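You operate a simulated robot arm through the tools that you are given. There is no shell and no other tool.

You are at the controls of a simulated robot arm. One attempt, no reset.

## Task
At station 29 seat the purple block, press the blue button, slide the holder to 20 and open the shutter.
Fine: seat the block first; the shutter (the silver slider) opens last; the other blocks stay on the black pad.

It is judged by the outcome, as a careful person would: the job done as asked, and still so three seconds after it is handed in. It fails if anything else is knocked over, pushed out of place, dropped, spilled or broken.

## Robot
A 7-joint arm with a two-finger gripper, fixed in place. Base frame: the origin is at the foot of the arm, x ahead of it, y to its left, z up. Units: cm, degrees, N and s.
With the tool pointing down near the work surface it reaches from about 10 to 42 cm from the base axis. Its first joint turns from -143.0 to 143.0 degrees. Payload 1.47 kg.
The tool frame sits at the grasp point between the pads (the TCP): z along the fingers, y along the line on which they close. The tips reach 1.6 cm beyond it. The gripper opens to 8.7 cm. The gripper's body begins 5.5 cm behind the TCP.
Orientation is that of the tool frame in the base frame, as a unit quaternion [x, y, z, w]. With the fingers straight down and closing along the base's y, the tool's x points along the base's -x, its y along +y and its z along -z.

## Interface
- The arm moves only by the tool step_arm. Its argument "deltas" is text: rows parted by semicolons, each of 7 numbers parted by spaces: the shift along the tool's x, y, z in cm, then the turn, a rotation vector about the tool's x, y, z in degrees, then the finger opening in cm, from 0 to 8.7. In form: tx ty tz wx wy wz grip; .... A call has 1 to 20 rows; each row shifts and turns the commanded pose from where the row before left it, along the tool's axes as they then stand. A row lasts 0.2 s, in which the tool goes at most 5 cm and 8.6 degrees; a call with a longer step from one row to the next is refused whole, and so is a gripper value outside its range. Where a pose cannot be reached the arm comes as near as it can. A force on the tool above 40 N (or 10 N above the force at the start of the call, whichever is more), or a blocked arm, ends the call early, and 0.2 s more pass. The fingers move at their own pace (about 4.5 cm/s each) and stop on an object; they squeeze with about 28 N. The grip force told is the motor's: it shows also when the fingers shut on nothing. Time passes only in rows, and 0.2 s behind the last, so rows that do not move let the fingers close. It gives the time, the measured TCP pose, the force on the tool (base axes), the opening and the grip force at its end, in the units of the frame above (readings bear some noise), with the torque about the TCP (base axes, N m) and any sound that the robot's microphone picked up.
- Cameras (640 x 400 px; columns grow to the right, rows downward): "scene" is fixed at [40.16, 65.12, 141.44]; the picture's right is [-0.97, -0.25, 0.00], its down [-0.11, 0.43, -0.90] and it looks along [0.22, -0.87, -0.44] (base axes); focal length 351 px, centre (320, 200). "wrist" rides on the gripper at [7.3, 1.2, -9] in the tool frame; the picture's right is [-0.16, 0.99, 0.00], its down [-0.72, -0.12, -0.68] and it looks along [-0.67, -0.11, 0.73] (tool axes); focal length 247 px, centre (320, 200).
- grab_frame(camera): a new picture of that camera. It takes no simulated time.
- slide_trunk(by): slides the trunk up (or, below 0, down) by that many cm; the arm rides with it, the base frame stays. It gives what a move gives, with no picture.
- probe_pixels(camera, pixels): for up to 12 pixels [column, row] of the newest picture of that camera ("zoom" is the newest enlarged one), the place [x, y, z] in the base frame of the surface seen there, good to about 0.2 cm. It takes no simulated time.
- inspect(camera, box): a new picture of the part [left, top, right, bottom] of that camera's present view, enlarged. It takes no simulated time.
- close_job(): hands the job in; it is judged then, once.

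Leave the gripper open and the arm clear of the work at the hand-in unless told otherwise.

The tools are called after ">>>" by a JSON object that holds its "method" and its "body". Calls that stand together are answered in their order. step_arm: Moves the arm, as the interface text tells. Its arguments: {"type":"object","properties":{"deltas":{"type":"string"}},"required":["deltas"]} The other tools are called the same way: slide_trunk (by) slides the trunk up or down; grab_frame (camera) takes a picture; probe_pixels (camera, pixels) gives the place of the surface under pixels of a picture; inspect (camera, box) takes an enlarged picture of a part of a camera's view; close_job () hands the job in.

At the start:

```text
t: 0.0
eef_pos: [39.97, -15.29, 122.02]
orientation: [0.001, 1.0, 0.0, 0.0]
contact_force: [-0.4, 0.0, -0.2]
torque: [0.0, -0.02, 0.0]
finger_gap: 8.71
grasp_force: 0.0
trunk travel left (down, up): [-101.7, 22.3]
```

scene: 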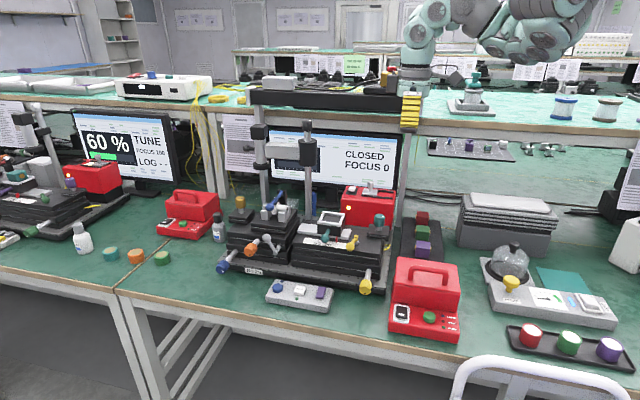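
wrist: 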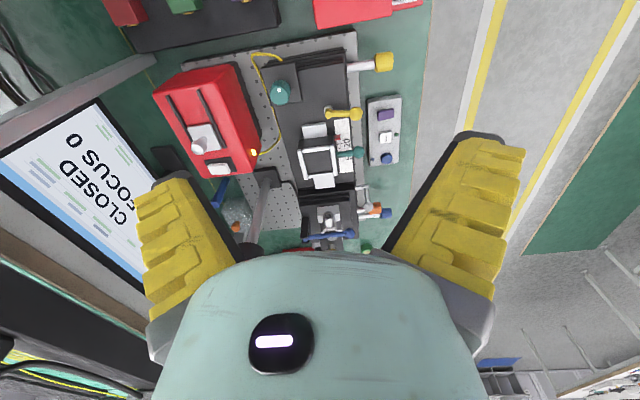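

I can see several stations on the benches. The one with the monitor reading "CLOSED FOCUS 0" sits around (310, 230). I'll enlarge several parts to find the station number, the block tray, the buttons and the slider.

>>> {"method": "inspect", "body": {"camera": "scene", "box": [210, 170, 410, 310]}}

>>> {"method": "inspect", "body": {"camera": "scene", "box": [370, 180, 640, 380]}}

>>> {"method": "inspect", "body": {"camera": "scene", "box": [0, 100, 240, 280]}}

>>> {"method": "inspect", "body": {"camera": "wrist", "box": [150, 0, 450, 260]}}

```text
2.86 times, centred on (310, 240) of scene
```

zoom: 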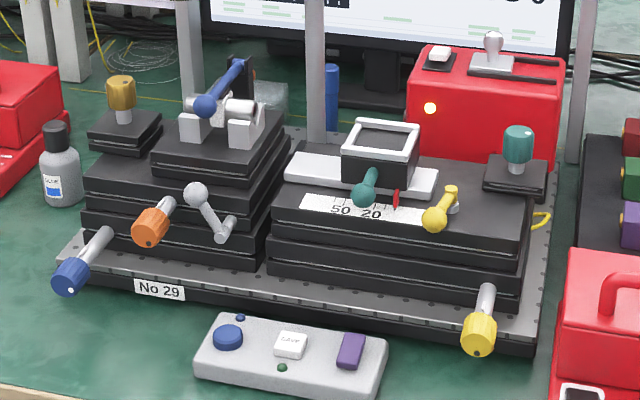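

```text
2.00 times, centred on (505, 280) of scene
```

zoom: 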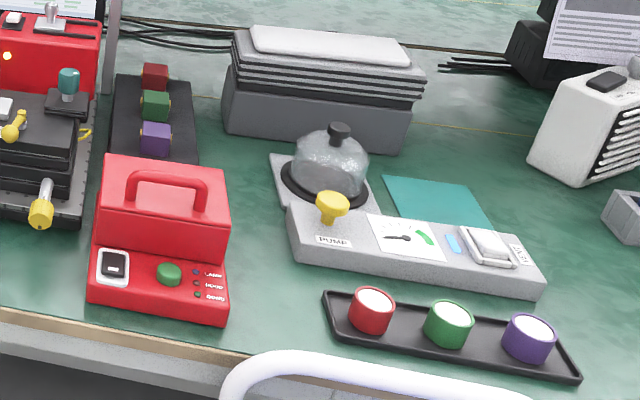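

```text
2.22 times, centred on (120, 190) of scene
```

zoom: 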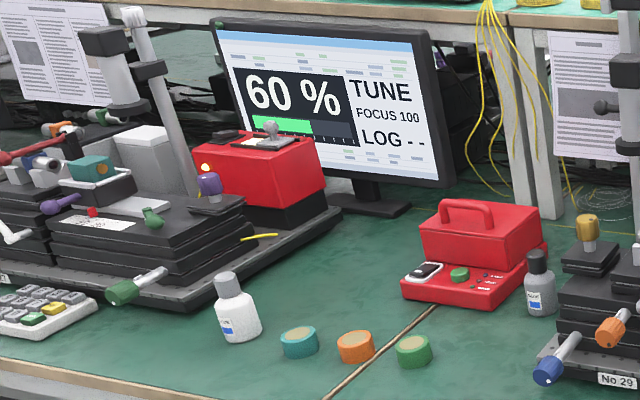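

```text
1.54 times, centred on (300, 130) of wrist
```

zoom: 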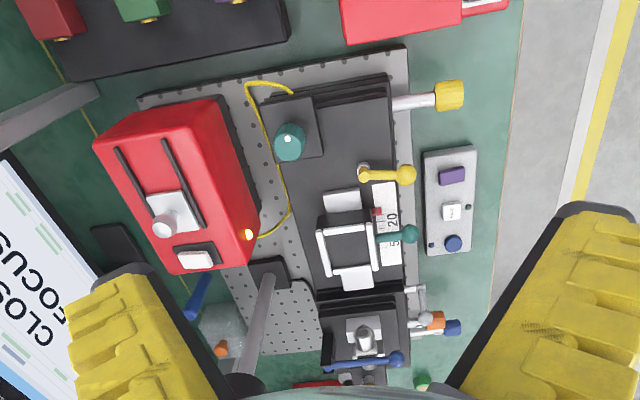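

Station "No 29" is the one in the middle. The black pad with red, green and purple blocks is at about (422, 235). Next I'll enlarge the pad, the holder and the control box, and probe the main points.

>>> {"method": "inspect", "body": {"camera": "scene", "box": [390, 200, 460, 265]}}

>>> {"method": "inspect", "body": {"camera": "scene", "box": [295, 200, 385, 260]}}

>>> {"method": "inspect", "body": {"camera": "scene", "box": [255, 270, 345, 325]}}

>>> {"method": "inspect", "body": {"camera": "scene", "box": [330, 165, 420, 225]}}

>>> {"method": "grab_frame", "body": {"camera": "scene"}}

>>> {"method": "probe_pixels", "body": {"camera": "scene", "pixels": [[422, 246], [421, 254], [423, 233], [421, 218], [332, 217], [277, 287], [300, 289], [321, 292], [370, 183], [355, 240], [400, 250], [372, 155]]}}

```text
6.15 times, centred on (425, 232) of scene
```

zoom: 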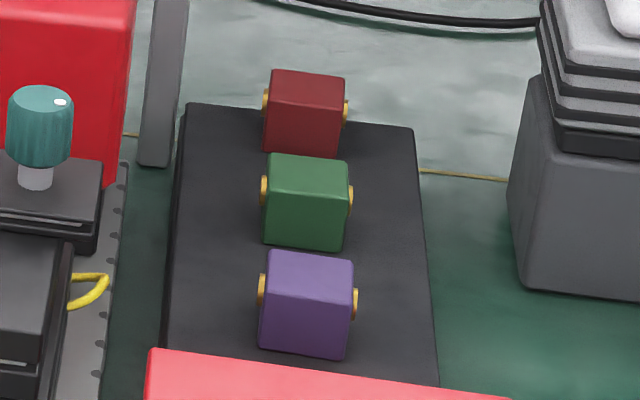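

```text
6.67 times, centred on (340, 230) of scene
```

zoom: 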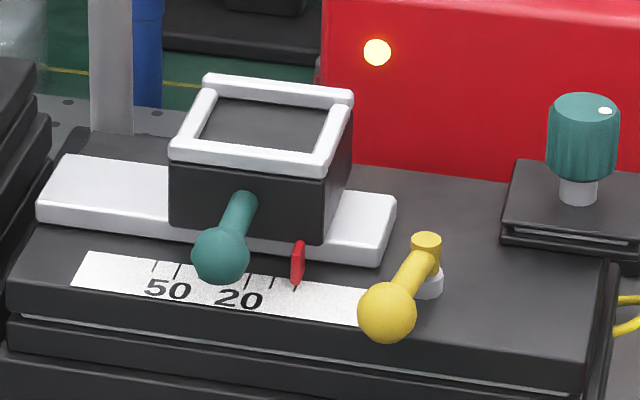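

```text
7.11 times, centred on (300, 298) of scene
```

zoom: 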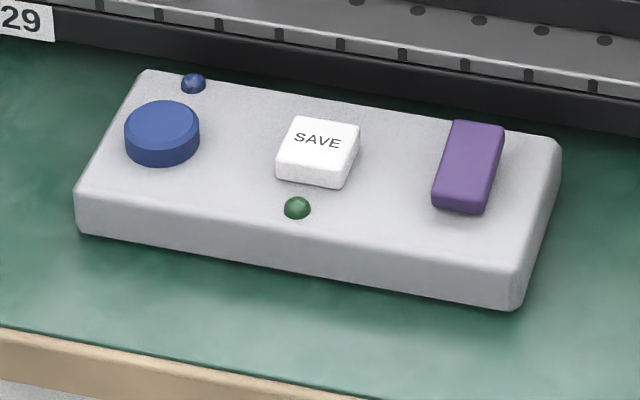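

```text
6.67 times, centred on (375, 195) of scene
```

zoom: 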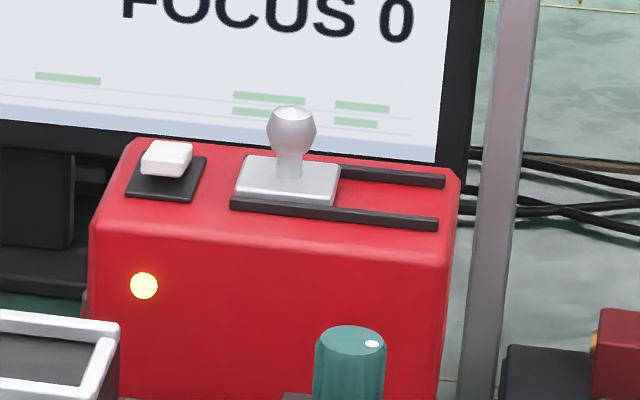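

```text
taken
```

scene: 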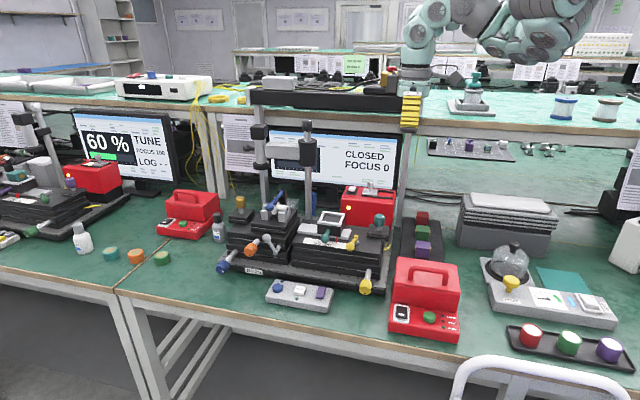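

```text
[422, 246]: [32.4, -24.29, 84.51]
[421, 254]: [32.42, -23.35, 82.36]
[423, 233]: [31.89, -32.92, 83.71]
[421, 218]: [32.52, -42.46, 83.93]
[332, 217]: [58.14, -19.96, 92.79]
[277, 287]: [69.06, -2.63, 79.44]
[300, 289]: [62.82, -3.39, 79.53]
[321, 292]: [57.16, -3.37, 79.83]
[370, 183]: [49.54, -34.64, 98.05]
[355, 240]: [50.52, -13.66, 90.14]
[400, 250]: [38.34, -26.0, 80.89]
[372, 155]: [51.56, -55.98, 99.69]
```

I'll probe the arm's own links, the bench edge and the white tube to work out where the arm stands. After that come the holder's rim, the scale and the pointer in an enlarged view.

>>> {"method": "probe_pixels", "body": {"camera": "scene", "pixels": [[430, 30], [500, 10], [540, 45], [560, 10], [411, 105], [540, 370], [460, 375], [300, 310], [500, 345], [300, 350], [590, 380], [420, 70]]}}

>>> {"method": "inspect", "body": {"camera": "scene", "box": [295, 200, 385, 260]}}

>>> {"method": "probe_pixels", "body": {"camera": "zoom", "pixels": [[210, 78], [350, 97], [325, 170], [172, 155], [260, 120], [220, 260], [242, 200], [298, 262], [168, 288], [240, 298], [388, 315], [427, 243]]}}

```text
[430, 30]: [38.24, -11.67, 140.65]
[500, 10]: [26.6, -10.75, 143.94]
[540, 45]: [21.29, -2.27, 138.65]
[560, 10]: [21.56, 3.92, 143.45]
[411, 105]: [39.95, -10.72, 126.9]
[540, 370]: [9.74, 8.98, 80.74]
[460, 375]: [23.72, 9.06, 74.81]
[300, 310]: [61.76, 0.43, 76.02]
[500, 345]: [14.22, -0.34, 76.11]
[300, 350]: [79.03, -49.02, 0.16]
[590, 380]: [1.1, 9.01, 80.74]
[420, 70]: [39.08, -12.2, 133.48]
```

```text
6.67 times, centred on (340, 230) of scene
```

zoom: 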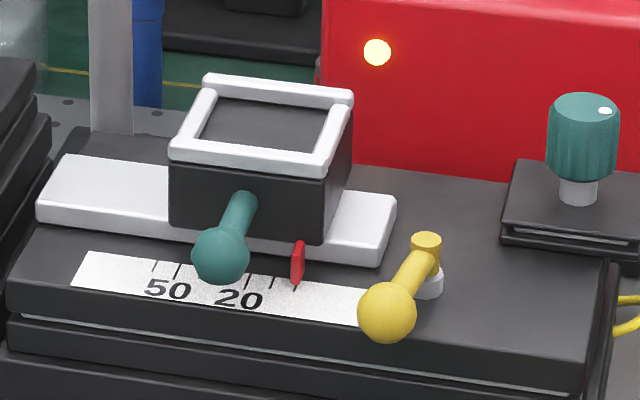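

```text
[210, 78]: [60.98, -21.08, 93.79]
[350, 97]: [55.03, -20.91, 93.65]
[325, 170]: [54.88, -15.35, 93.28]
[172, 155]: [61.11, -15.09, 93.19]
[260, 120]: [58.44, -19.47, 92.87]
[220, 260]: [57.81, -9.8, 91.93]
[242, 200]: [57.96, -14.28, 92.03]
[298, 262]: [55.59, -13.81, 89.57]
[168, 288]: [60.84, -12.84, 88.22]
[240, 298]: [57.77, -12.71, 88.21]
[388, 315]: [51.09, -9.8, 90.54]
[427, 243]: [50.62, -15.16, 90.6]
```

The arm reaches in from the right, and the bench top is at z≈76. I'll measure the blocks, the pad and the obstacles near them more finely.

>>> {"method": "inspect", "body": {"camera": "scene", "box": [390, 205, 460, 265]}}

>>> {"method": "probe_pixels", "body": {"camera": "zoom", "pixels": [[275, 225], [350, 232], [265, 255], [345, 265], [310, 240], [305, 290], [300, 350], [259, 260], [356, 275], [200, 300], [305, 205], [390, 200]]}}

```text
6.67 times, centred on (425, 235) of scene
```

zoom: 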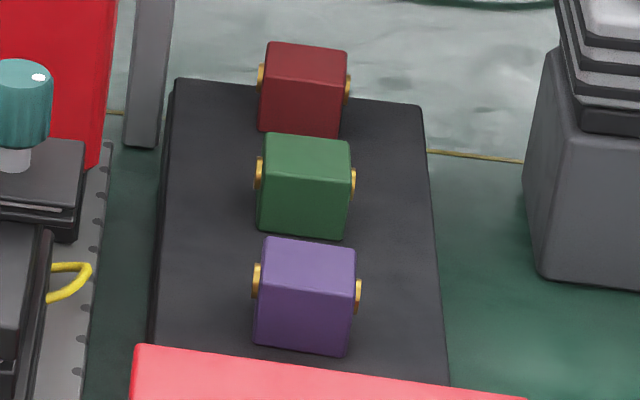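

```text
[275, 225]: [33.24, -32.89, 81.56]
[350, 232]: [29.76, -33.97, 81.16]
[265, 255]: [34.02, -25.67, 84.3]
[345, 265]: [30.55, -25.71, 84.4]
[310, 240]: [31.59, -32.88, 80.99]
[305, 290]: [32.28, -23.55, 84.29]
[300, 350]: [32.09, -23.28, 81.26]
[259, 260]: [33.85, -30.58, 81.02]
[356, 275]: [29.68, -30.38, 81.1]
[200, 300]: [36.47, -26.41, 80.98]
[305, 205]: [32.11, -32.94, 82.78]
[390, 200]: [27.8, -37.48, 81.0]
```

The pad's top is at z≈81. The purple block runs about x 30.4–34, y -27 to -23.4 and z 81–84.5, with gold studs on its x sides. The gripper is at z 122, above everything near it, so I'll lower the trunk 12 cm as a first careful step.

>>> {"method": "slide_trunk", "body": {"by": -12}}

>>> {"method": "grab_frame", "body": {"camera": "scene"}}

>>> {"method": "grab_frame", "body": {"camera": "wrist"}}

```text
t: 1.5
eef_pos: [39.82, -15.32, 109.92]
orientation: [0.001, 1.0, 0.0, 0.0]
contact_force: [0.5, 0.4, 0.7]
torque: [0.0, 0.02, -0.01]
finger_gap: 8.69
grasp_force: 0.1
trunk travel left (down, up): [-89.7, 34.3]
```

```text
taken
```

scene: 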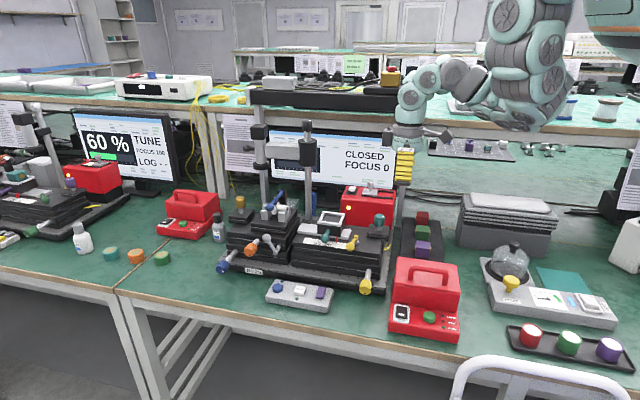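

```text
taken
```

wrist: 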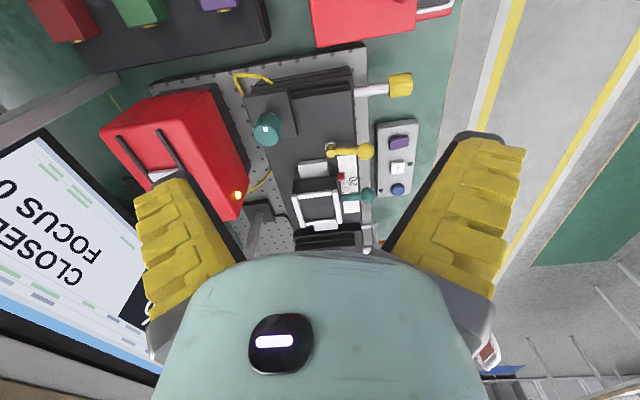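

More of the arm is in view now. I'll probe its links at (610, 15), (530, 30), (520, 110), (470, 80) and (430, 75) to learn how it's built.

>>> {"method": "probe_pixels", "body": {"camera": "scene", "pixels": [[615, 15], [590, 20], [530, 30], [520, 10], [520, 110], [490, 90], [450, 75], [430, 75], [412, 100], [410, 130], [403, 165], [545, 65]]}}

>>> {"method": "inspect", "body": {"camera": "scene", "box": [380, 0, 640, 190]}}

```text
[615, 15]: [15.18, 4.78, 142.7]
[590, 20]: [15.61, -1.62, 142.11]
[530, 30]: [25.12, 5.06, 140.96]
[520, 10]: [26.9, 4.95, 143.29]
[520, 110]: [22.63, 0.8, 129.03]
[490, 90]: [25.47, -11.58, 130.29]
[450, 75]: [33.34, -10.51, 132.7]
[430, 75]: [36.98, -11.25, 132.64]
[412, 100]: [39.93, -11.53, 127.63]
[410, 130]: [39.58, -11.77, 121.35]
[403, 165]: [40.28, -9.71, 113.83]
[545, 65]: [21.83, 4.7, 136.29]
```

```text
2.11 times, centred on (510, 95) of scene
```

zoom: 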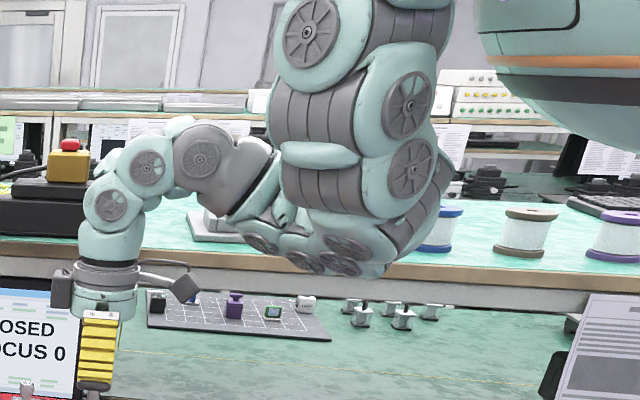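

The arm hangs from the torso like a human arm. Before coming down over the block I need the red instrument box's extents, since it stands just in front of the pad, and those of the objects around it.

>>> {"method": "inspect", "body": {"camera": "scene", "box": [380, 240, 480, 350]}}

>>> {"method": "probe_pixels", "body": {"camera": "scene", "pixels": [[400, 262], [430, 262], [460, 264], [427, 267], [415, 275], [510, 250], [493, 275], [511, 285], [500, 215], [310, 125], [385, 215], [366, 285]]}}

```text
3.64 times, centred on (430, 295) of scene
```

zoom: 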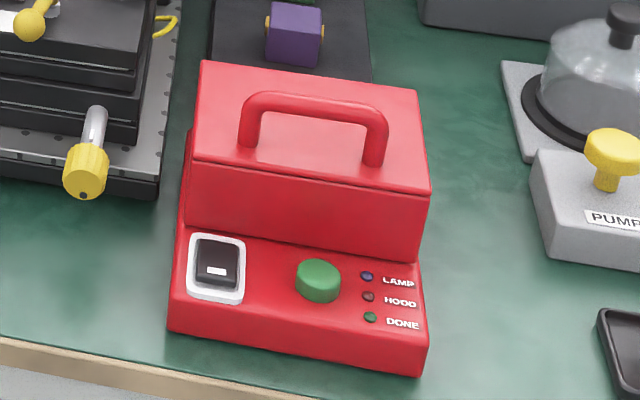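

```text
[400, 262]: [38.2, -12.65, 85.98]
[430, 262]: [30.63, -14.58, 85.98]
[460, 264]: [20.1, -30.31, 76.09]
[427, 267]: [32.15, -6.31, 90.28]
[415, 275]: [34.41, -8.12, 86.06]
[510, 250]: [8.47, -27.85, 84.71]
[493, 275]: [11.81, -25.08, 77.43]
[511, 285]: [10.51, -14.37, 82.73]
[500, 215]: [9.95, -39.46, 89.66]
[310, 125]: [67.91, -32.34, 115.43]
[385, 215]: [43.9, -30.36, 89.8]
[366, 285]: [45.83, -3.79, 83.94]
```

The red box's rear edge is at y≈-14.6, so there's plenty of room around the block. The upright posts and the head near (265–310, 120–210) are the obstacles to check next, since they stand near the holder.

>>> {"method": "inspect", "body": {"camera": "scene", "box": [240, 110, 350, 220]}}

>>> {"method": "probe_pixels", "body": {"camera": "scene", "pixels": [[309, 130], [308, 150], [309, 175], [309, 200], [264, 140], [264, 165], [266, 190], [285, 152], [260, 130], [307, 162], [322, 205], [330, 120]]}}

```text
3.64 times, centred on (295, 165) of scene
```

zoom: 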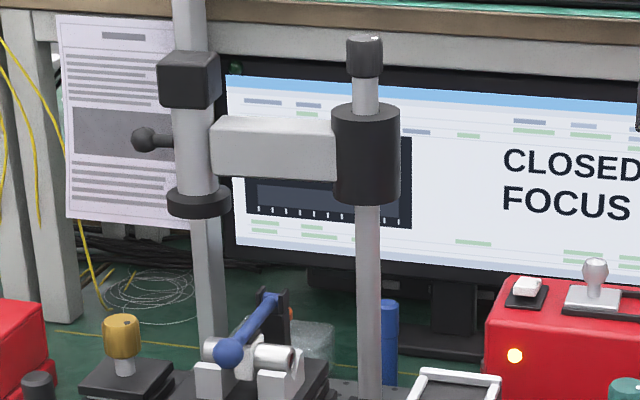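

```text
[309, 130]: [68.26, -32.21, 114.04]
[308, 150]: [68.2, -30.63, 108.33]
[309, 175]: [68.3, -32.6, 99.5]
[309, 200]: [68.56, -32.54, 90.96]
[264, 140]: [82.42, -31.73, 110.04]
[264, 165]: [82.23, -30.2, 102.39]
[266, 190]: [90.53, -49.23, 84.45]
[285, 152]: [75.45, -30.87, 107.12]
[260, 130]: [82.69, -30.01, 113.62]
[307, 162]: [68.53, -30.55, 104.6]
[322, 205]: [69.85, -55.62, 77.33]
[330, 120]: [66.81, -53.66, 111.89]
```

The tall post stands at about (68, -33), and the second one at (82, -31). Both are clear of the path to the block. I'll move the gripper level from (39.8, -15.3) to above the purple block at (32.3, -25.2), staying at z≈110.

>>> {"method": "step_arm", "body": {"deltas": "1.5 -1.98 0 0 0 0 8.7; 1.5 -1.98 0 0 0 0 8.7; 1.5 -1.98 0 0 0 0 8.7; 1.5 -1.98 0 0 0 0 8.7; 1.5 -1.98 0 0 0 0 8.7; 0 0 0 0 0 0 8.7; 0 0 0 0 0 0 8.7"}}

>>> {"method": "grab_frame", "body": {"camera": "wrist"}}

>>> {"method": "grab_frame", "body": {"camera": "scene"}}

```text
t: 3.1
eef_pos: [32.37, -25.12, 109.96]
orientation: [0.001, 1.0, 0.0, 0.0]
contact_force: [0.1, -1.9, -0.3]
torque: [0.0, 0.0, -0.02]
finger_gap: 8.69
grasp_force: 0.1
trunk travel left (down, up): [-89.7, 34.3]
```

```text
taken
```

wrist: 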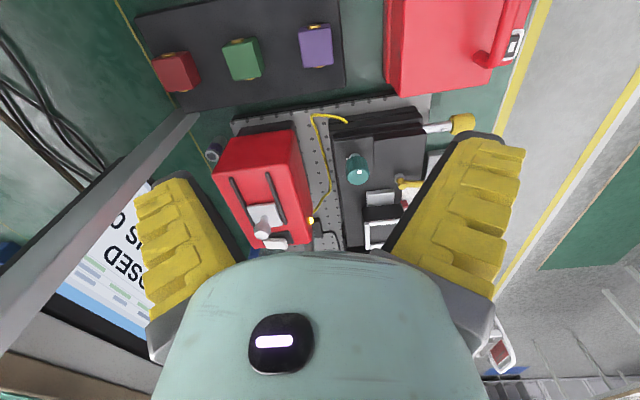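

```text
taken
```

scene: 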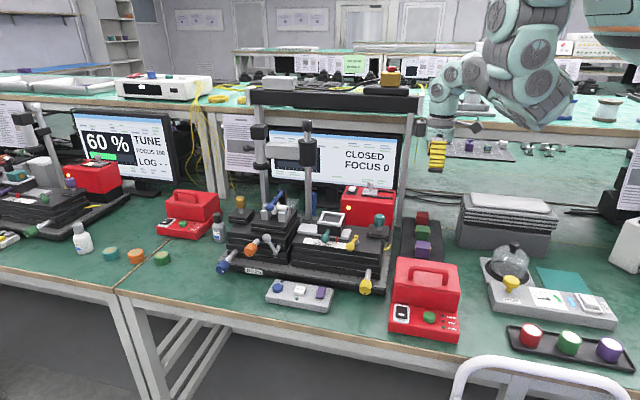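

The block appears at wrist (317, 45), nearly where the TCP's downward line projects (about (320, 52)). I'll enlarge the block, and also the holder in this view, to learn their shapes.

>>> {"method": "inspect", "body": {"camera": "wrist", "box": [280, 5, 360, 85]}}

>>> {"method": "probe_pixels", "body": {"camera": "zoom", "pixels": [[320, 200], [270, 180], [370, 180], [260, 260], [380, 260], [310, 290]]}}

>>> {"method": "inspect", "body": {"camera": "wrist", "box": [200, 120, 430, 260]}}

```text
5.00 times, centred on (320, 45) of wrist
```

zoom: 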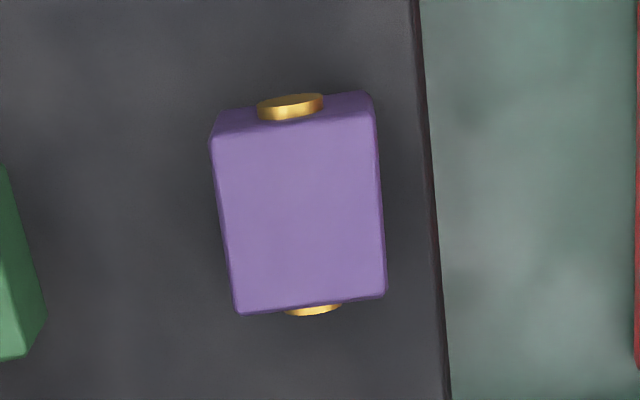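

```text
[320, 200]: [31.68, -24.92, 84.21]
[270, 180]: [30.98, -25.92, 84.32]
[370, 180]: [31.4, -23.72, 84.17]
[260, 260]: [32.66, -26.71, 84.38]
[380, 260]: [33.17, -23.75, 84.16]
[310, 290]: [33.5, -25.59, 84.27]
```

```text
2.78 times, centred on (315, 190) of wrist
```

zoom: 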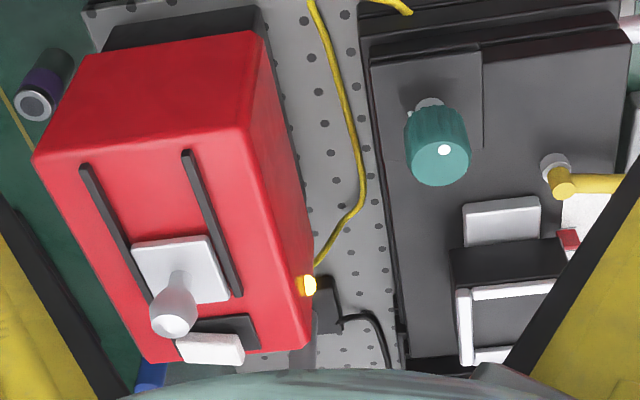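

I need the block's yaw for a clean grip, so I'll enlarge it again and probe near its top corners.

>>> {"method": "inspect", "body": {"camera": "wrist", "box": [295, 20, 345, 75]}}

>>> {"method": "probe_pixels", "body": {"camera": "zoom", "pixels": [[175, 130], [395, 100], [407, 305], [205, 330], [190, 230], [400, 210], [285, 115], [300, 320]]}}

```text
7.27 times, centred on (320, 48) of wrist
```

zoom: 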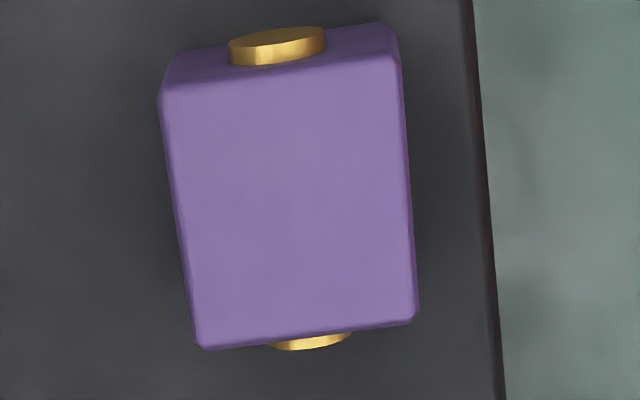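

```text
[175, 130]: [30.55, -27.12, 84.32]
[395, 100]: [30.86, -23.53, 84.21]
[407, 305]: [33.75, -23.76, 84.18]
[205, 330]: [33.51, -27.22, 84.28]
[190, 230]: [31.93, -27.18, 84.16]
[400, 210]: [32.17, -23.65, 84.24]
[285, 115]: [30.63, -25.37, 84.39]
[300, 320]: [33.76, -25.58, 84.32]
```

The block's yaw is about -3°, its centre about (32.0, -25.4) and its top at z≈84.25. Before gripping I want a close look into the holder, so at this height I'll move level to about (47, -18). That should put the holder near the middle of the wrist picture.

>>> {"method": "step_arm", "body": {"deltas": "-2.92 1.42 0 0 0 0 8.7; -2.92 1.42 0 0 0 0 8.7; -2.92 1.42 0 0 0 0 8.7; -2.92 1.42 0 0 0 0 8.7; -2.92 1.42 0 0 0 0 8.7; 0 0 0 0 0 0 8.7; 0 0 0 0 0 0 8.7"}}

>>> {"method": "grab_frame", "body": {"camera": "wrist"}}

>>> {"method": "inspect", "body": {"camera": "wrist", "box": [260, 100, 420, 240]}}

```text
t: 4.7
eef_pos: [46.8, -17.88, 109.72]
orientation: [0.0, 1.0, 0.001, 0.0]
contact_force: [0.9, 0.1, 0.1]
torque: [0.01, 0.01, -0.02]
finger_gap: 8.7
grasp_force: 0.0
trunk travel left (down, up): [-89.7, 34.3]
```

```text
taken
```

wrist: 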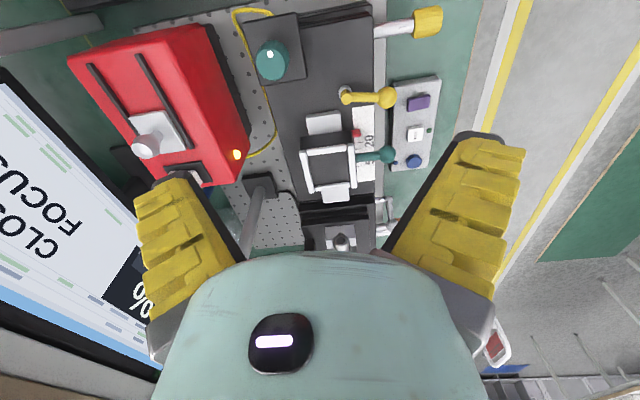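

```text
2.86 times, centred on (340, 170) of wrist
```

zoom: 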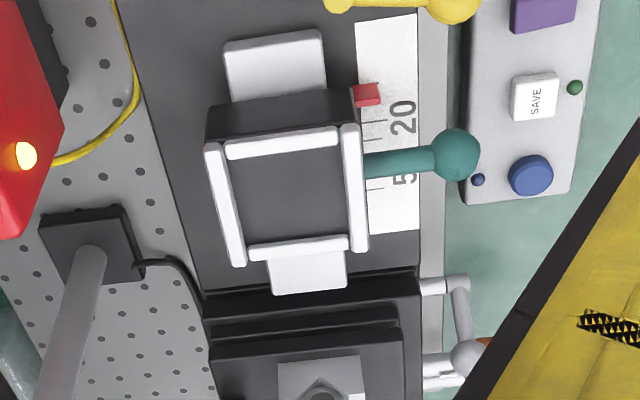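

Reach is fine here. The holder is a dark box with four white rim bars around what looks like a shallow pocket. I'll enlarge it more and probe the rim and the pocket floor.

>>> {"method": "inspect", "body": {"camera": "wrist", "box": [295, 130, 375, 205]}}

>>> {"method": "probe_pixels", "body": {"camera": "zoom", "pixels": [[195, 80], [360, 65], [90, 170], [315, 130], [215, 250], [330, 215], [210, 160], [150, 110], [270, 105], [165, 225], [280, 205], [210, 35]]}}

```text
5.33 times, centred on (335, 168) of wrist
```

zoom: 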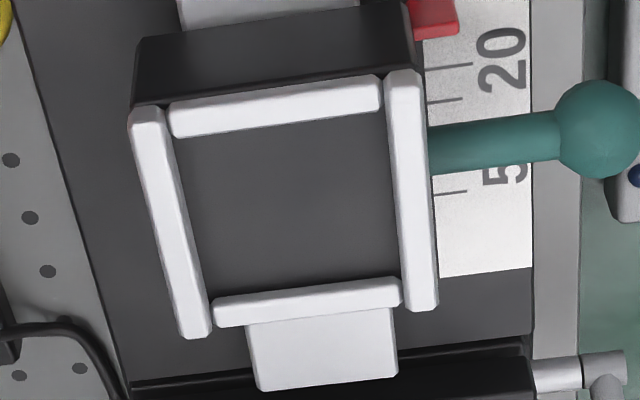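

```text
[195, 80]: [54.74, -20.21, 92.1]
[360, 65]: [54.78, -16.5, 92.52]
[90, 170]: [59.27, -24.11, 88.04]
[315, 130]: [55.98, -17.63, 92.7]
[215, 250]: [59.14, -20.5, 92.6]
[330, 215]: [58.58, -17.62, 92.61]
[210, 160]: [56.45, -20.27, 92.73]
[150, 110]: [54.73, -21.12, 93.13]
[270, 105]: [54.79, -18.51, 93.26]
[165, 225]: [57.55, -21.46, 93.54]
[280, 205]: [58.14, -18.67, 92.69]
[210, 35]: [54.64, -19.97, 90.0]
```

The pocket floor is at z≈92.65 with rim bars about 0.7 cm high, so the block will sit in a shallow tray. The teal rod looks like the holder's handle, and the yellow lever on the rail could be a lock. I'll compare with the neighbouring station's lever and look at ours close up.

>>> {"method": "inspect", "body": {"camera": "scene", "box": [40, 150, 130, 220]}}

>>> {"method": "inspect", "body": {"camera": "wrist", "box": [310, 60, 420, 160]}}

>>> {"method": "probe_pixels", "body": {"camera": "zoom", "pixels": [[195, 125], [200, 150], [270, 150], [335, 148], [270, 100], [330, 250], [300, 200], [400, 260]]}}

```text
5.71 times, centred on (85, 185) of scene
```

zoom: 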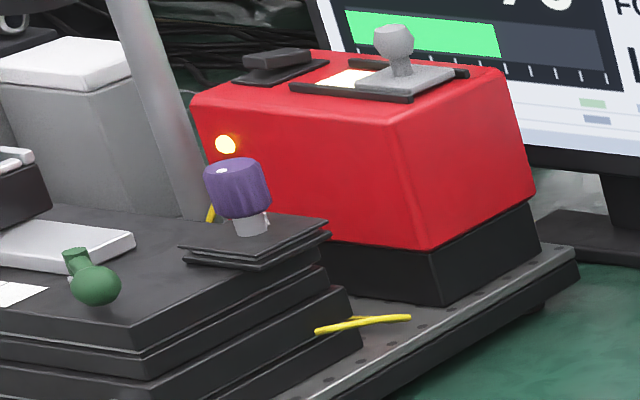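

```text
4.00 times, centred on (365, 110) of wrist
```

zoom: 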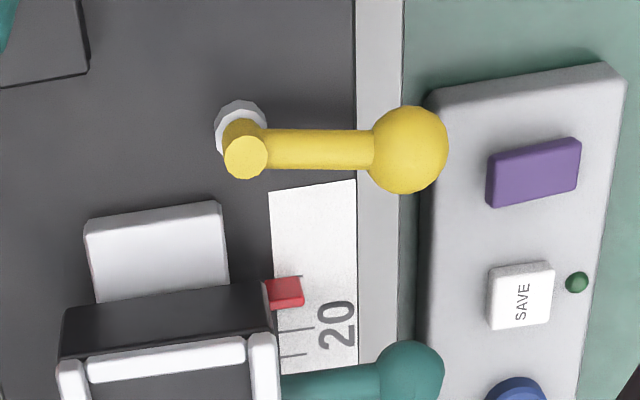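

```text
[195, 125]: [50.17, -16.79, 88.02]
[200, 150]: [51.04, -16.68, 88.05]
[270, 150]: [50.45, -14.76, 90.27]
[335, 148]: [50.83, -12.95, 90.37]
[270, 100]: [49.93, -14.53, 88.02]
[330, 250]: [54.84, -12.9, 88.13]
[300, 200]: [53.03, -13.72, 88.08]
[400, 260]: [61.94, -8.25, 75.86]
```

At the neighbour, whose shutter is open, the silver slider sits at the right (-x) end of its rails. Ours is at the left, so it must slide towards -x. I'll check whether the paper sheet gives instructions, and look at the shutter box close up.

>>> {"method": "inspect", "body": {"camera": "scene", "box": [218, 110, 262, 180]}}

>>> {"method": "inspect", "body": {"camera": "scene", "box": [265, 125, 400, 205]}}

>>> {"method": "inspect", "body": {"camera": "wrist", "box": [80, 50, 220, 180]}}

>>> {"method": "probe_pixels", "body": {"camera": "zoom", "pixels": [[265, 255], [290, 320], [300, 285], [345, 250], [60, 50], [210, 40], [260, 180], [370, 340], [400, 370], [180, 220], [355, 220], [150, 120]]}}

```text
5.71 times, centred on (240, 145) of scene
```

zoom: 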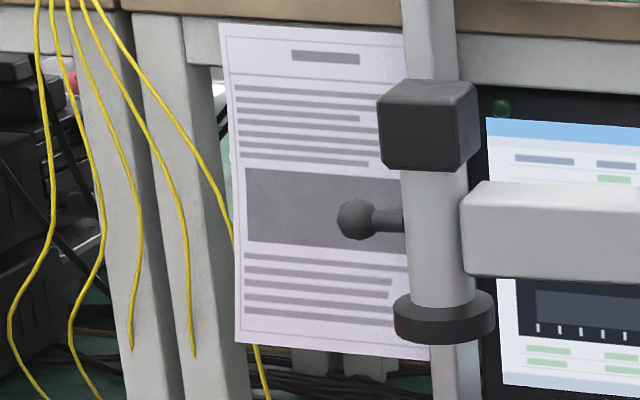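

```text
4.74 times, centred on (332, 165) of scene
```

zoom: 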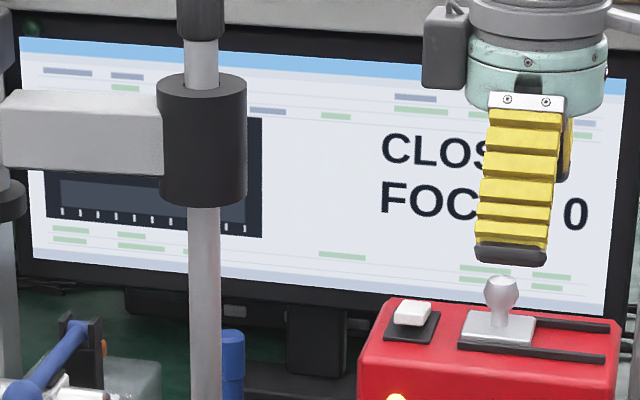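

```text
3.08 times, centred on (150, 115) of wrist
```

zoom: 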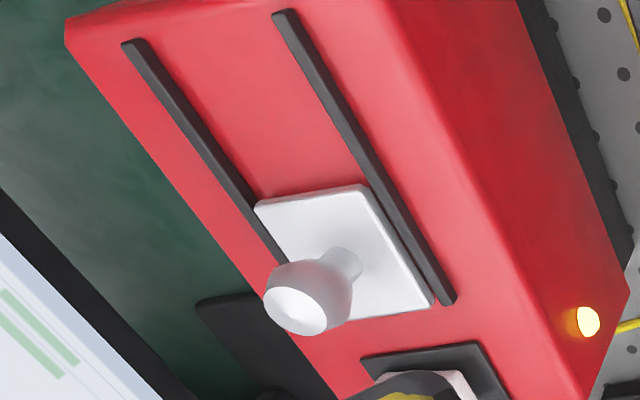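

```text
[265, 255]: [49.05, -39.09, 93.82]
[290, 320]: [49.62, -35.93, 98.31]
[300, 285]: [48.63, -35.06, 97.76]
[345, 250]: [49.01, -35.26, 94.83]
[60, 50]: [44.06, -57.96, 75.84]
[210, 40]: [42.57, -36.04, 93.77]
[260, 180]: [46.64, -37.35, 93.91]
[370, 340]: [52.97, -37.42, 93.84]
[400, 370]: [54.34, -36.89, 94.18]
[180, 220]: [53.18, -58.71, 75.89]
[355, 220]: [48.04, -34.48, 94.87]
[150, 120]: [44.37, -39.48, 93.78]
```

I have what I need for the shutter: box top z≈93.8, plate ≈94.9, knob near (49.5, -35.7) with its top at z≈98.3. Now back over the block at (32.0, -25.4), turning the tool 3° to match its yaw. The trunk then comes down 16 cm, which leaves the tips at about z 92, still 8 cm above the block.

>>> {"method": "step_arm", "body": {"deltas": "2.96 -1.51 0 0 0 0 8.7; 2.96 -1.51 0 0 0 0 8.7; 2.96 -1.51 0 0 0 0 8.7; 2.96 -1.51 0 0 0 0 8.7; 2.96 -1.51 0 0 0 3.2 8.7; 0 0 0 0 0 0 8.7; 0 0 0 0 0 0 8.7"}}

>>> {"method": "slide_trunk", "body": {"by": -16}}

>>> {"method": "grab_frame", "body": {"camera": "wrist"}}

>>> {"method": "grab_frame", "body": {"camera": "scene"}}

```text
t: 6.3
eef_pos: [32.12, -25.78, 109.95]
orientation: [0.029, 1.0, -0.001, 0.001]
contact_force: [-0.2, 0.6, -0.2]
torque: [0.03, -0.01, 0.03]
finger_gap: 8.71
grasp_force: 0.2
trunk travel left (down, up): [-89.7, 34.3]
```

```text
t: 8.1
eef_pos: [32.23, -25.62, 93.92]
orientation: [0.028, 1.0, 0.001, -0.001]
contact_force: [0.8, 0.1, 0.6]
torque: [-0.04, 0.03, 0.0]
finger_gap: 8.69
grasp_force: 0.0
trunk travel left (down, up): [-73.7, 50.3]
```

```text
taken
```

wrist: 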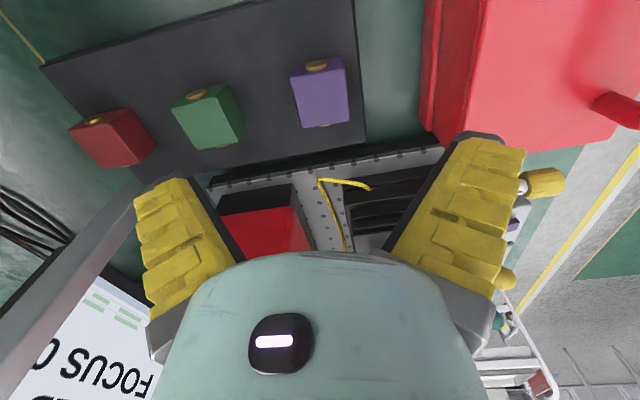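

```text
taken
```

scene: 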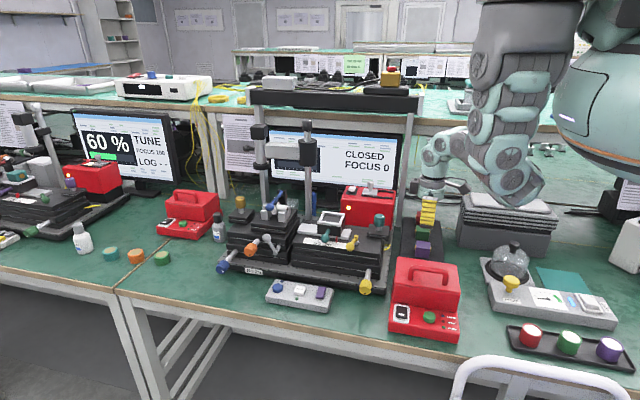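

Next I'll probe the elbow's clearance in the scene and measure the block's top again in the closer wrist view.

>>> {"method": "probe_pixels", "body": {"camera": "scene", "pixels": [[515, 195], [505, 165], [440, 145], [600, 150], [620, 175], [560, 120], [525, 180], [510, 243]]}}

>>> {"method": "inspect", "body": {"camera": "wrist", "box": [280, 50, 360, 135]}}

>>> {"method": "probe_pixels", "body": {"camera": "zoom", "pixels": [[215, 145], [410, 115], [245, 330], [430, 300], [225, 240], [420, 210], [310, 130], [340, 315], [320, 220]]}}

```text
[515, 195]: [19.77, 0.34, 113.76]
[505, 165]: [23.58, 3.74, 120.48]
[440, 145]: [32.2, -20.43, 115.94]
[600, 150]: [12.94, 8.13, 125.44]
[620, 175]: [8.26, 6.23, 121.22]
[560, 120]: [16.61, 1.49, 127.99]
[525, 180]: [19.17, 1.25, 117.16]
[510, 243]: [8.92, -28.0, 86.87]
```

```text
4.71 times, centred on (320, 92) of wrist
```

zoom: 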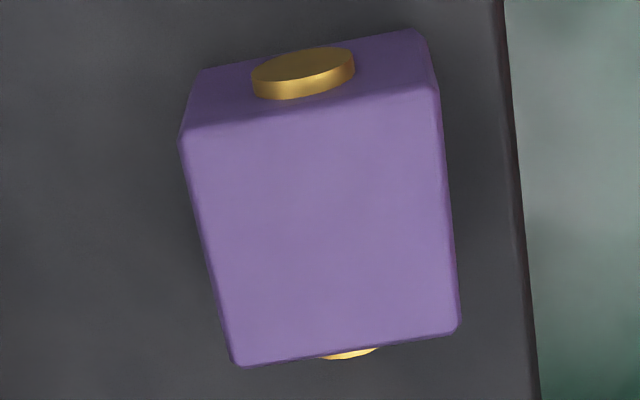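

```text
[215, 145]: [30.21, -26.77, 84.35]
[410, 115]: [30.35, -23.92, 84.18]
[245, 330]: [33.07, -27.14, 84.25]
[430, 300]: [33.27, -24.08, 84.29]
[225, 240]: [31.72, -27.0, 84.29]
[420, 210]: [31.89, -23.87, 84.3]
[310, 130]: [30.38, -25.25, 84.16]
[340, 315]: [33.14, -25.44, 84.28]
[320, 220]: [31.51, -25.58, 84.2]
```

Block centre is (31.9, -25.45), top z 84.25, yaw about -3.5°. The elbow's lowest point is z≈112, well clear of everything. I'll go down 7.5 cm with a small sideways correction and check before the last bit.

>>> {"method": "step_arm", "body": {"deltas": "0.3 0.18 1.5 0 0 0 8.7; 0 0 2 0 0 0 8.7; 0 0 2 0 0 0 8.7; 0 0 2 0 0 0 8.7; 0 0 0 0 0 0 8.7; 0 0 0 0 0 0 8.7"}}

>>> {"method": "grab_frame", "body": {"camera": "wrist"}}

>>> {"method": "inspect", "body": {"camera": "scene", "box": [390, 180, 470, 270]}}

```text
t: 9.5
eef_pos: [31.86, -25.49, 86.29]
orientation: [0.028, 1.0, 0.0, 0.0]
contact_force: [0.9, 0.2, -0.1]
torque: [0.02, -0.01, -0.01]
finger_gap: 8.7
grasp_force: 0.1
trunk travel left (down, up): [-73.7, 50.3]
```

```text
taken
```

wrist: 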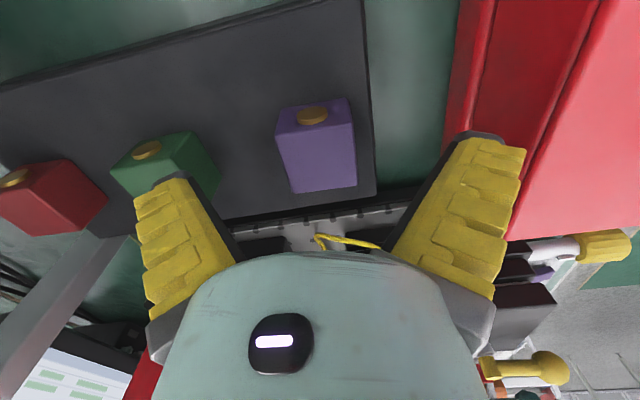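

```text
4.44 times, centred on (430, 225) of scene
```

zoom: 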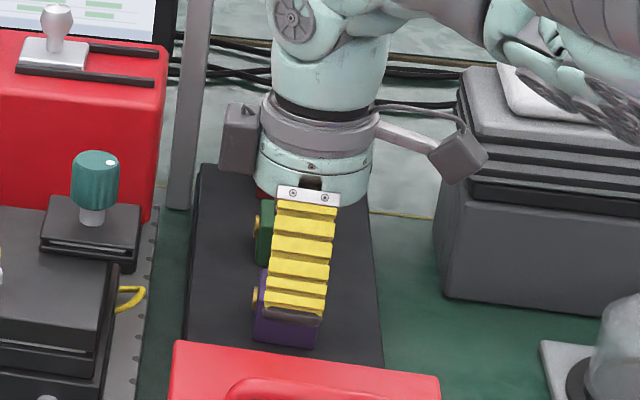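

The fingers straddle the purple block cleanly. I'll go down 2.3 cm to TCP z≈84.0, so the tips end about 1.4 cm above the pad and leave the lower part of the block free for the shallow pocket. Then I'll close.

>>> {"method": "step_arm", "body": {"deltas": "0 0 1.2 0 0 0 8.7; 0 0 1.1 0 0 0 8.7; 0 0 0 0 0 0 8.7; 0 0 0 0 0 0 6; 0 0 0 0 0 0 3; 0 0 0 0 0 0 2.5; 0 0 0 0 0 0 2.5; 0 0 0 0 0 0 2.5"}}

>>> {"method": "grab_frame", "body": {"camera": "wrist"}}

>>> {"method": "inspect", "body": {"camera": "scene", "box": [390, 180, 470, 270]}}

```text
t: 11.3
eef_pos: [31.86, -25.38, 84.15]
orientation: [0.028, 1.0, 0.0, 0.0]
contact_force: [-3.2, 2.9, 13.4]
torque: [0.09, 0.02, 0.02]
finger_gap: 3.58
grasp_force: 28.3
trunk travel left (down, up): [-73.7, 50.3]
```

```text
taken
```

wrist: 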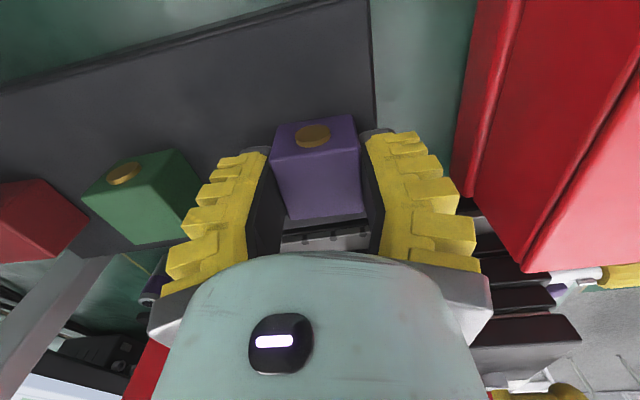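

```text
4.44 times, centred on (430, 225) of scene
```

zoom: 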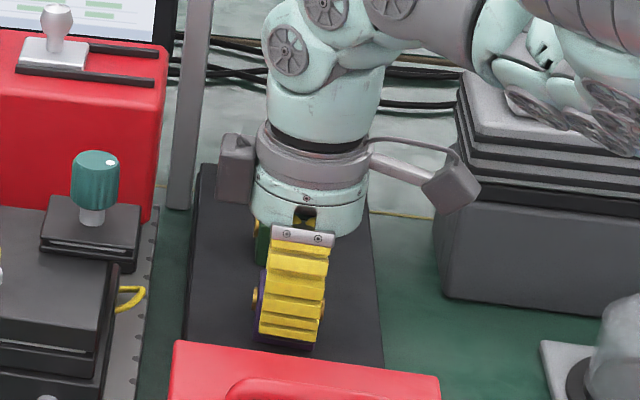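

The block is gripped: gap 3.58 cm, 28 N. I'll lift 4 cm straight up and check.

>>> {"method": "step_arm", "body": {"deltas": "0 0 -0.5 0 0 0 2.5; 0 0 -1 0 0 0 2.5; 0 0 -1.5 0 0 0 2.5; 0 0 -1.5 0 0 0 2.5; 0 0 0 0 0 0 2.5; 0 0 0 0 0 0 2.5"}}

>>> {"method": "grab_frame", "body": {"camera": "wrist"}}

>>> {"method": "grab_frame", "body": {"camera": "scene"}}

```text
t: 12.7
eef_pos: [31.78, -25.33, 88.57]
orientation: [0.029, 1.0, 0.0, 0.0]
contact_force: [0.3, -0.3, -0.8]
torque: [0.01, 0.0, -0.01]
finger_gap: 3.44
grasp_force: 28.1
trunk travel left (down, up): [-73.7, 50.3]
```

```text
taken
```

wrist: 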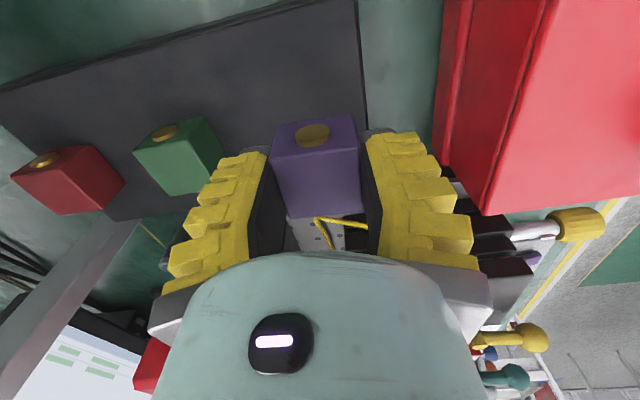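

```text
taken
```

scene: 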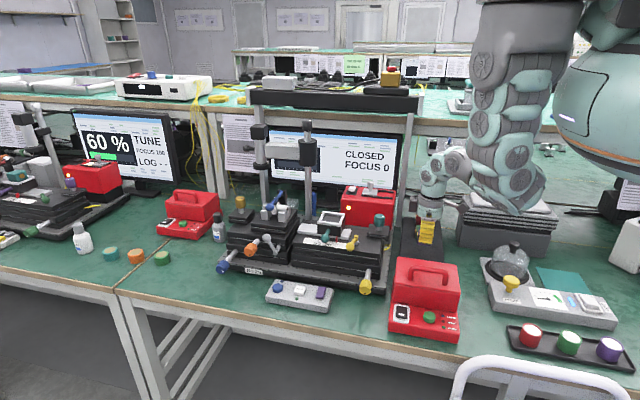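

The block is held and the red and green ones are undisturbed. I'll raise 12.5 cm so that everything clears the shutter knob (z 98), turn the yaw back to 0, and start over towards the holder.

>>> {"method": "step_arm", "body": {"deltas": "0 0 -2.5 0 0 0 2.5; 0 0 -2.5 0 0 0 2.5; 0 0 -2.5 0 0 0 2.5; 0 0 -2.5 0 0 0 2.5; 0 0 -2.5 0 0 -3.2 2.5; 0 0 0 0 0 0 2.5; 0 0 0 0 0 0 2.5"}}

>>> {"method": "grab_frame", "body": {"camera": "scene"}}

```text
t: 14.3
eef_pos: [31.85, -25.36, 101.21]
orientation: [0.001, 1.0, 0.002, 0.0]
contact_force: [-0.5, -0.3, -1.0]
torque: [0.04, 0.0, 0.0]
finger_gap: 3.46
grasp_force: 28.3
trunk travel left (down, up): [-73.7, 50.3]
```

```text
taken
```

scene: 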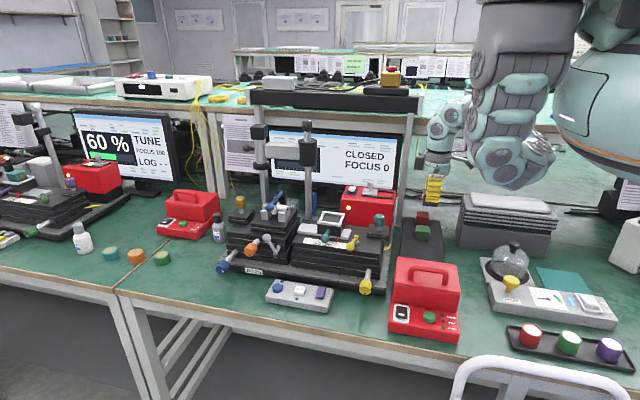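

Clear. I'll move level towards the holder, first to about (48, -18.4), to see how the arm follows and to look at the pocket with the block in hand.

>>> {"method": "step_arm", "body": {"deltas": "-2.69 1.16 0 0 0 0 2.5; -2.69 1.16 0 0 0 0 2.5; -2.69 1.16 0 0 0 0 2.5; -2.69 1.16 0 0 0 0 2.5; -2.69 1.16 0 0 0 0 2.5; -2.69 1.16 0 0 0 0 2.5; 0 0 0 0 0 0 2.5; 0 0 0 0 0 0 2.5"}}

>>> {"method": "grab_frame", "body": {"camera": "wrist"}}

>>> {"method": "grab_frame", "body": {"camera": "scene"}}

```text
t: 16.1
eef_pos: [48.14, -18.54, 101.07]
orientation: [-0.001, 1.0, -0.001, 0.0]
contact_force: [-0.3, 0.6, -0.9]
torque: [0.0, -0.02, 0.02]
finger_gap: 3.42
grasp_force: 27.9
trunk travel left (down, up): [-73.7, 50.3]
```

```text
taken
```

wrist: 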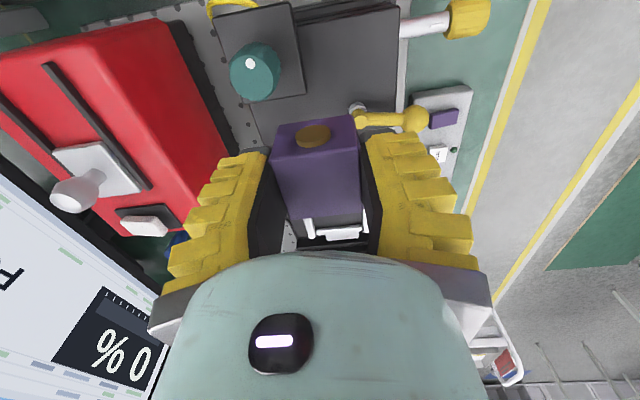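

```text
taken
```

scene: 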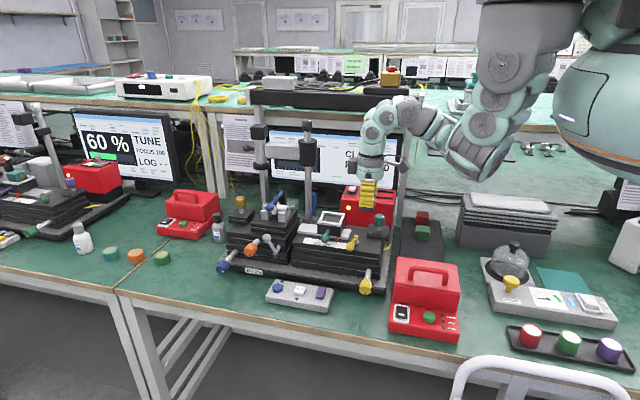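

The arm still has room to extend. I'll get finer numbers for the pocket from an enlarged scene view before moving over it.

>>> {"method": "inspect", "body": {"camera": "scene", "box": [313, 205, 357, 245]}}

>>> {"method": "probe_pixels", "body": {"camera": "zoom", "pixels": [[205, 85], [360, 105], [165, 150], [340, 172], [182, 120], [365, 140], [215, 115], [330, 128], [195, 145], [320, 158], [270, 95], [255, 163]]}}

```text
10.00 times, centred on (335, 225) of scene
```

zoom: 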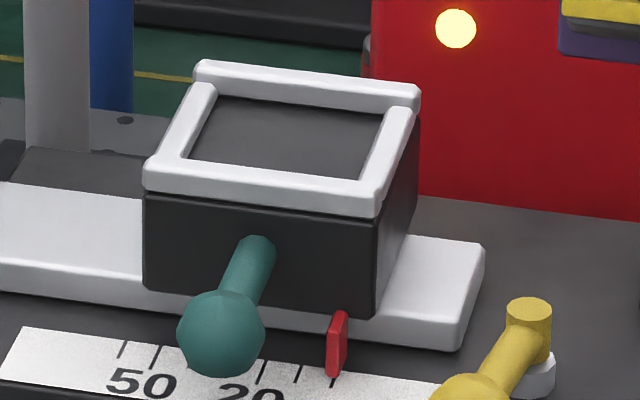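

```text
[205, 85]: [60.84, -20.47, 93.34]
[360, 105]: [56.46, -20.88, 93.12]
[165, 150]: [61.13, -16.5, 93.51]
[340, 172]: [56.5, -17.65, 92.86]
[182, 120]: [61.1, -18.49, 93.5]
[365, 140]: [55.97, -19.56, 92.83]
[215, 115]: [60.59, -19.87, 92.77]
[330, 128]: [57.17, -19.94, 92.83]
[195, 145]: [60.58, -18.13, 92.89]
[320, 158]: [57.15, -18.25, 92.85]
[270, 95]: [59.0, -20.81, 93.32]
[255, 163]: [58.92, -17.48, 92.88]
```

The pocket looks about 5.3 cm long in x and 4.5 to 5 in y. I'll sample lines across the bars to fix its inner edges.

>>> {"method": "probe_pixels", "body": {"camera": "zoom", "pixels": [[285, 72], [285, 80], [285, 88], [284, 94], [283, 99], [282, 104], [275, 164], [274, 170], [273, 178], [272, 186], [271, 194], [271, 202]]}}

>>> {"method": "probe_pixels", "body": {"camera": "zoom", "pixels": [[160, 127], [170, 129], [180, 130], [190, 131], [196, 132], [202, 133], [370, 151], [376, 152], [384, 153], [392, 154], [400, 155], [408, 156]]}}

```text
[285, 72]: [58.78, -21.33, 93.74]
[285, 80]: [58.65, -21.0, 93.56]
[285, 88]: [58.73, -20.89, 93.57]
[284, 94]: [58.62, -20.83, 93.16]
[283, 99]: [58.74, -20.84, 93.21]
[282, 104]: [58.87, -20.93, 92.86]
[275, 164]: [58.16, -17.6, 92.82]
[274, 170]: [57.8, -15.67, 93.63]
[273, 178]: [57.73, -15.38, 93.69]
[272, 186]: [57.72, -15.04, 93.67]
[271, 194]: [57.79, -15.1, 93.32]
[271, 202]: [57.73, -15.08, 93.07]
```

```text
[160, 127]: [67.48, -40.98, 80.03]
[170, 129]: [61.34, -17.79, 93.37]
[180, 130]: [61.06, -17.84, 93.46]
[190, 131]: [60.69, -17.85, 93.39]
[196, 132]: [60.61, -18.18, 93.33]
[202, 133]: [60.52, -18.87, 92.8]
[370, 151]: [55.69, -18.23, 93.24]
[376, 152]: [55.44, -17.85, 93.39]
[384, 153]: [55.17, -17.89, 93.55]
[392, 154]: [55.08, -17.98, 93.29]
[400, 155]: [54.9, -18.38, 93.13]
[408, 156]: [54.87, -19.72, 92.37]
```

The pocket's inner space is x 55.6–60.6 and y -20.85 to -15.75, with its centre at (58.1, -18.3), floor z≈92.8 and rim top ≈93.55. The block, about 3.6 × 3.5, fits with some 0.7 cm to spare on each side. I'll move level to right above that centre.

>>> {"method": "step_arm", "body": {"deltas": "-2.49 0.06 0 0 0 0 2.5; -2.49 0.06 0 0 0 0 2.5; -2.49 0.06 0 0 0 0 2.5; -2.49 0.06 0 0 0 0 2.5; 0 0 0 0 0 0 2.5; 0 0 0 0 0 0 2.5; 0 0 0 0 0 0 2.5"}}

>>> {"method": "grab_frame", "body": {"camera": "wrist"}}

>>> {"method": "grab_frame", "body": {"camera": "scene"}}

```text
t: 17.7
eef_pos: [58.08, -18.23, 101.23]
orientation: [0.0, 1.0, 0.0, 0.0]
contact_force: [-0.2, 0.4, -0.1]
torque: [0.03, -0.03, -0.01]
finger_gap: 3.4
grasp_force: 27.8
trunk travel left (down, up): [-73.7, 50.3]
```

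```text
taken
```

wrist: 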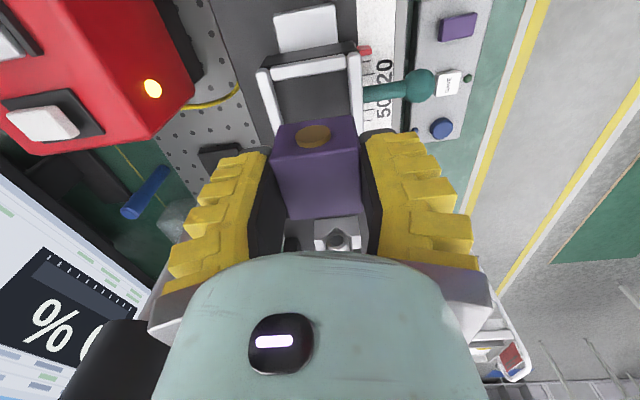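

```text
taken
```

scene: 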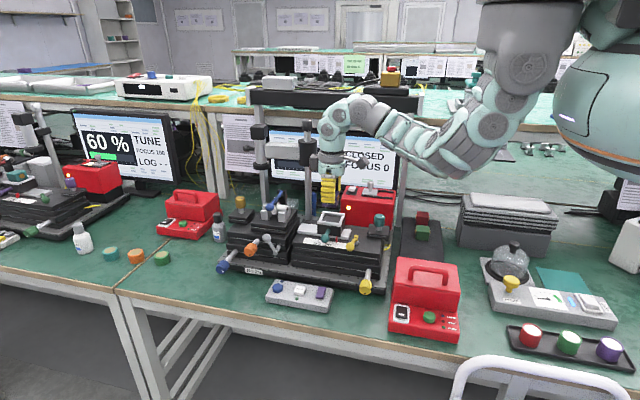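

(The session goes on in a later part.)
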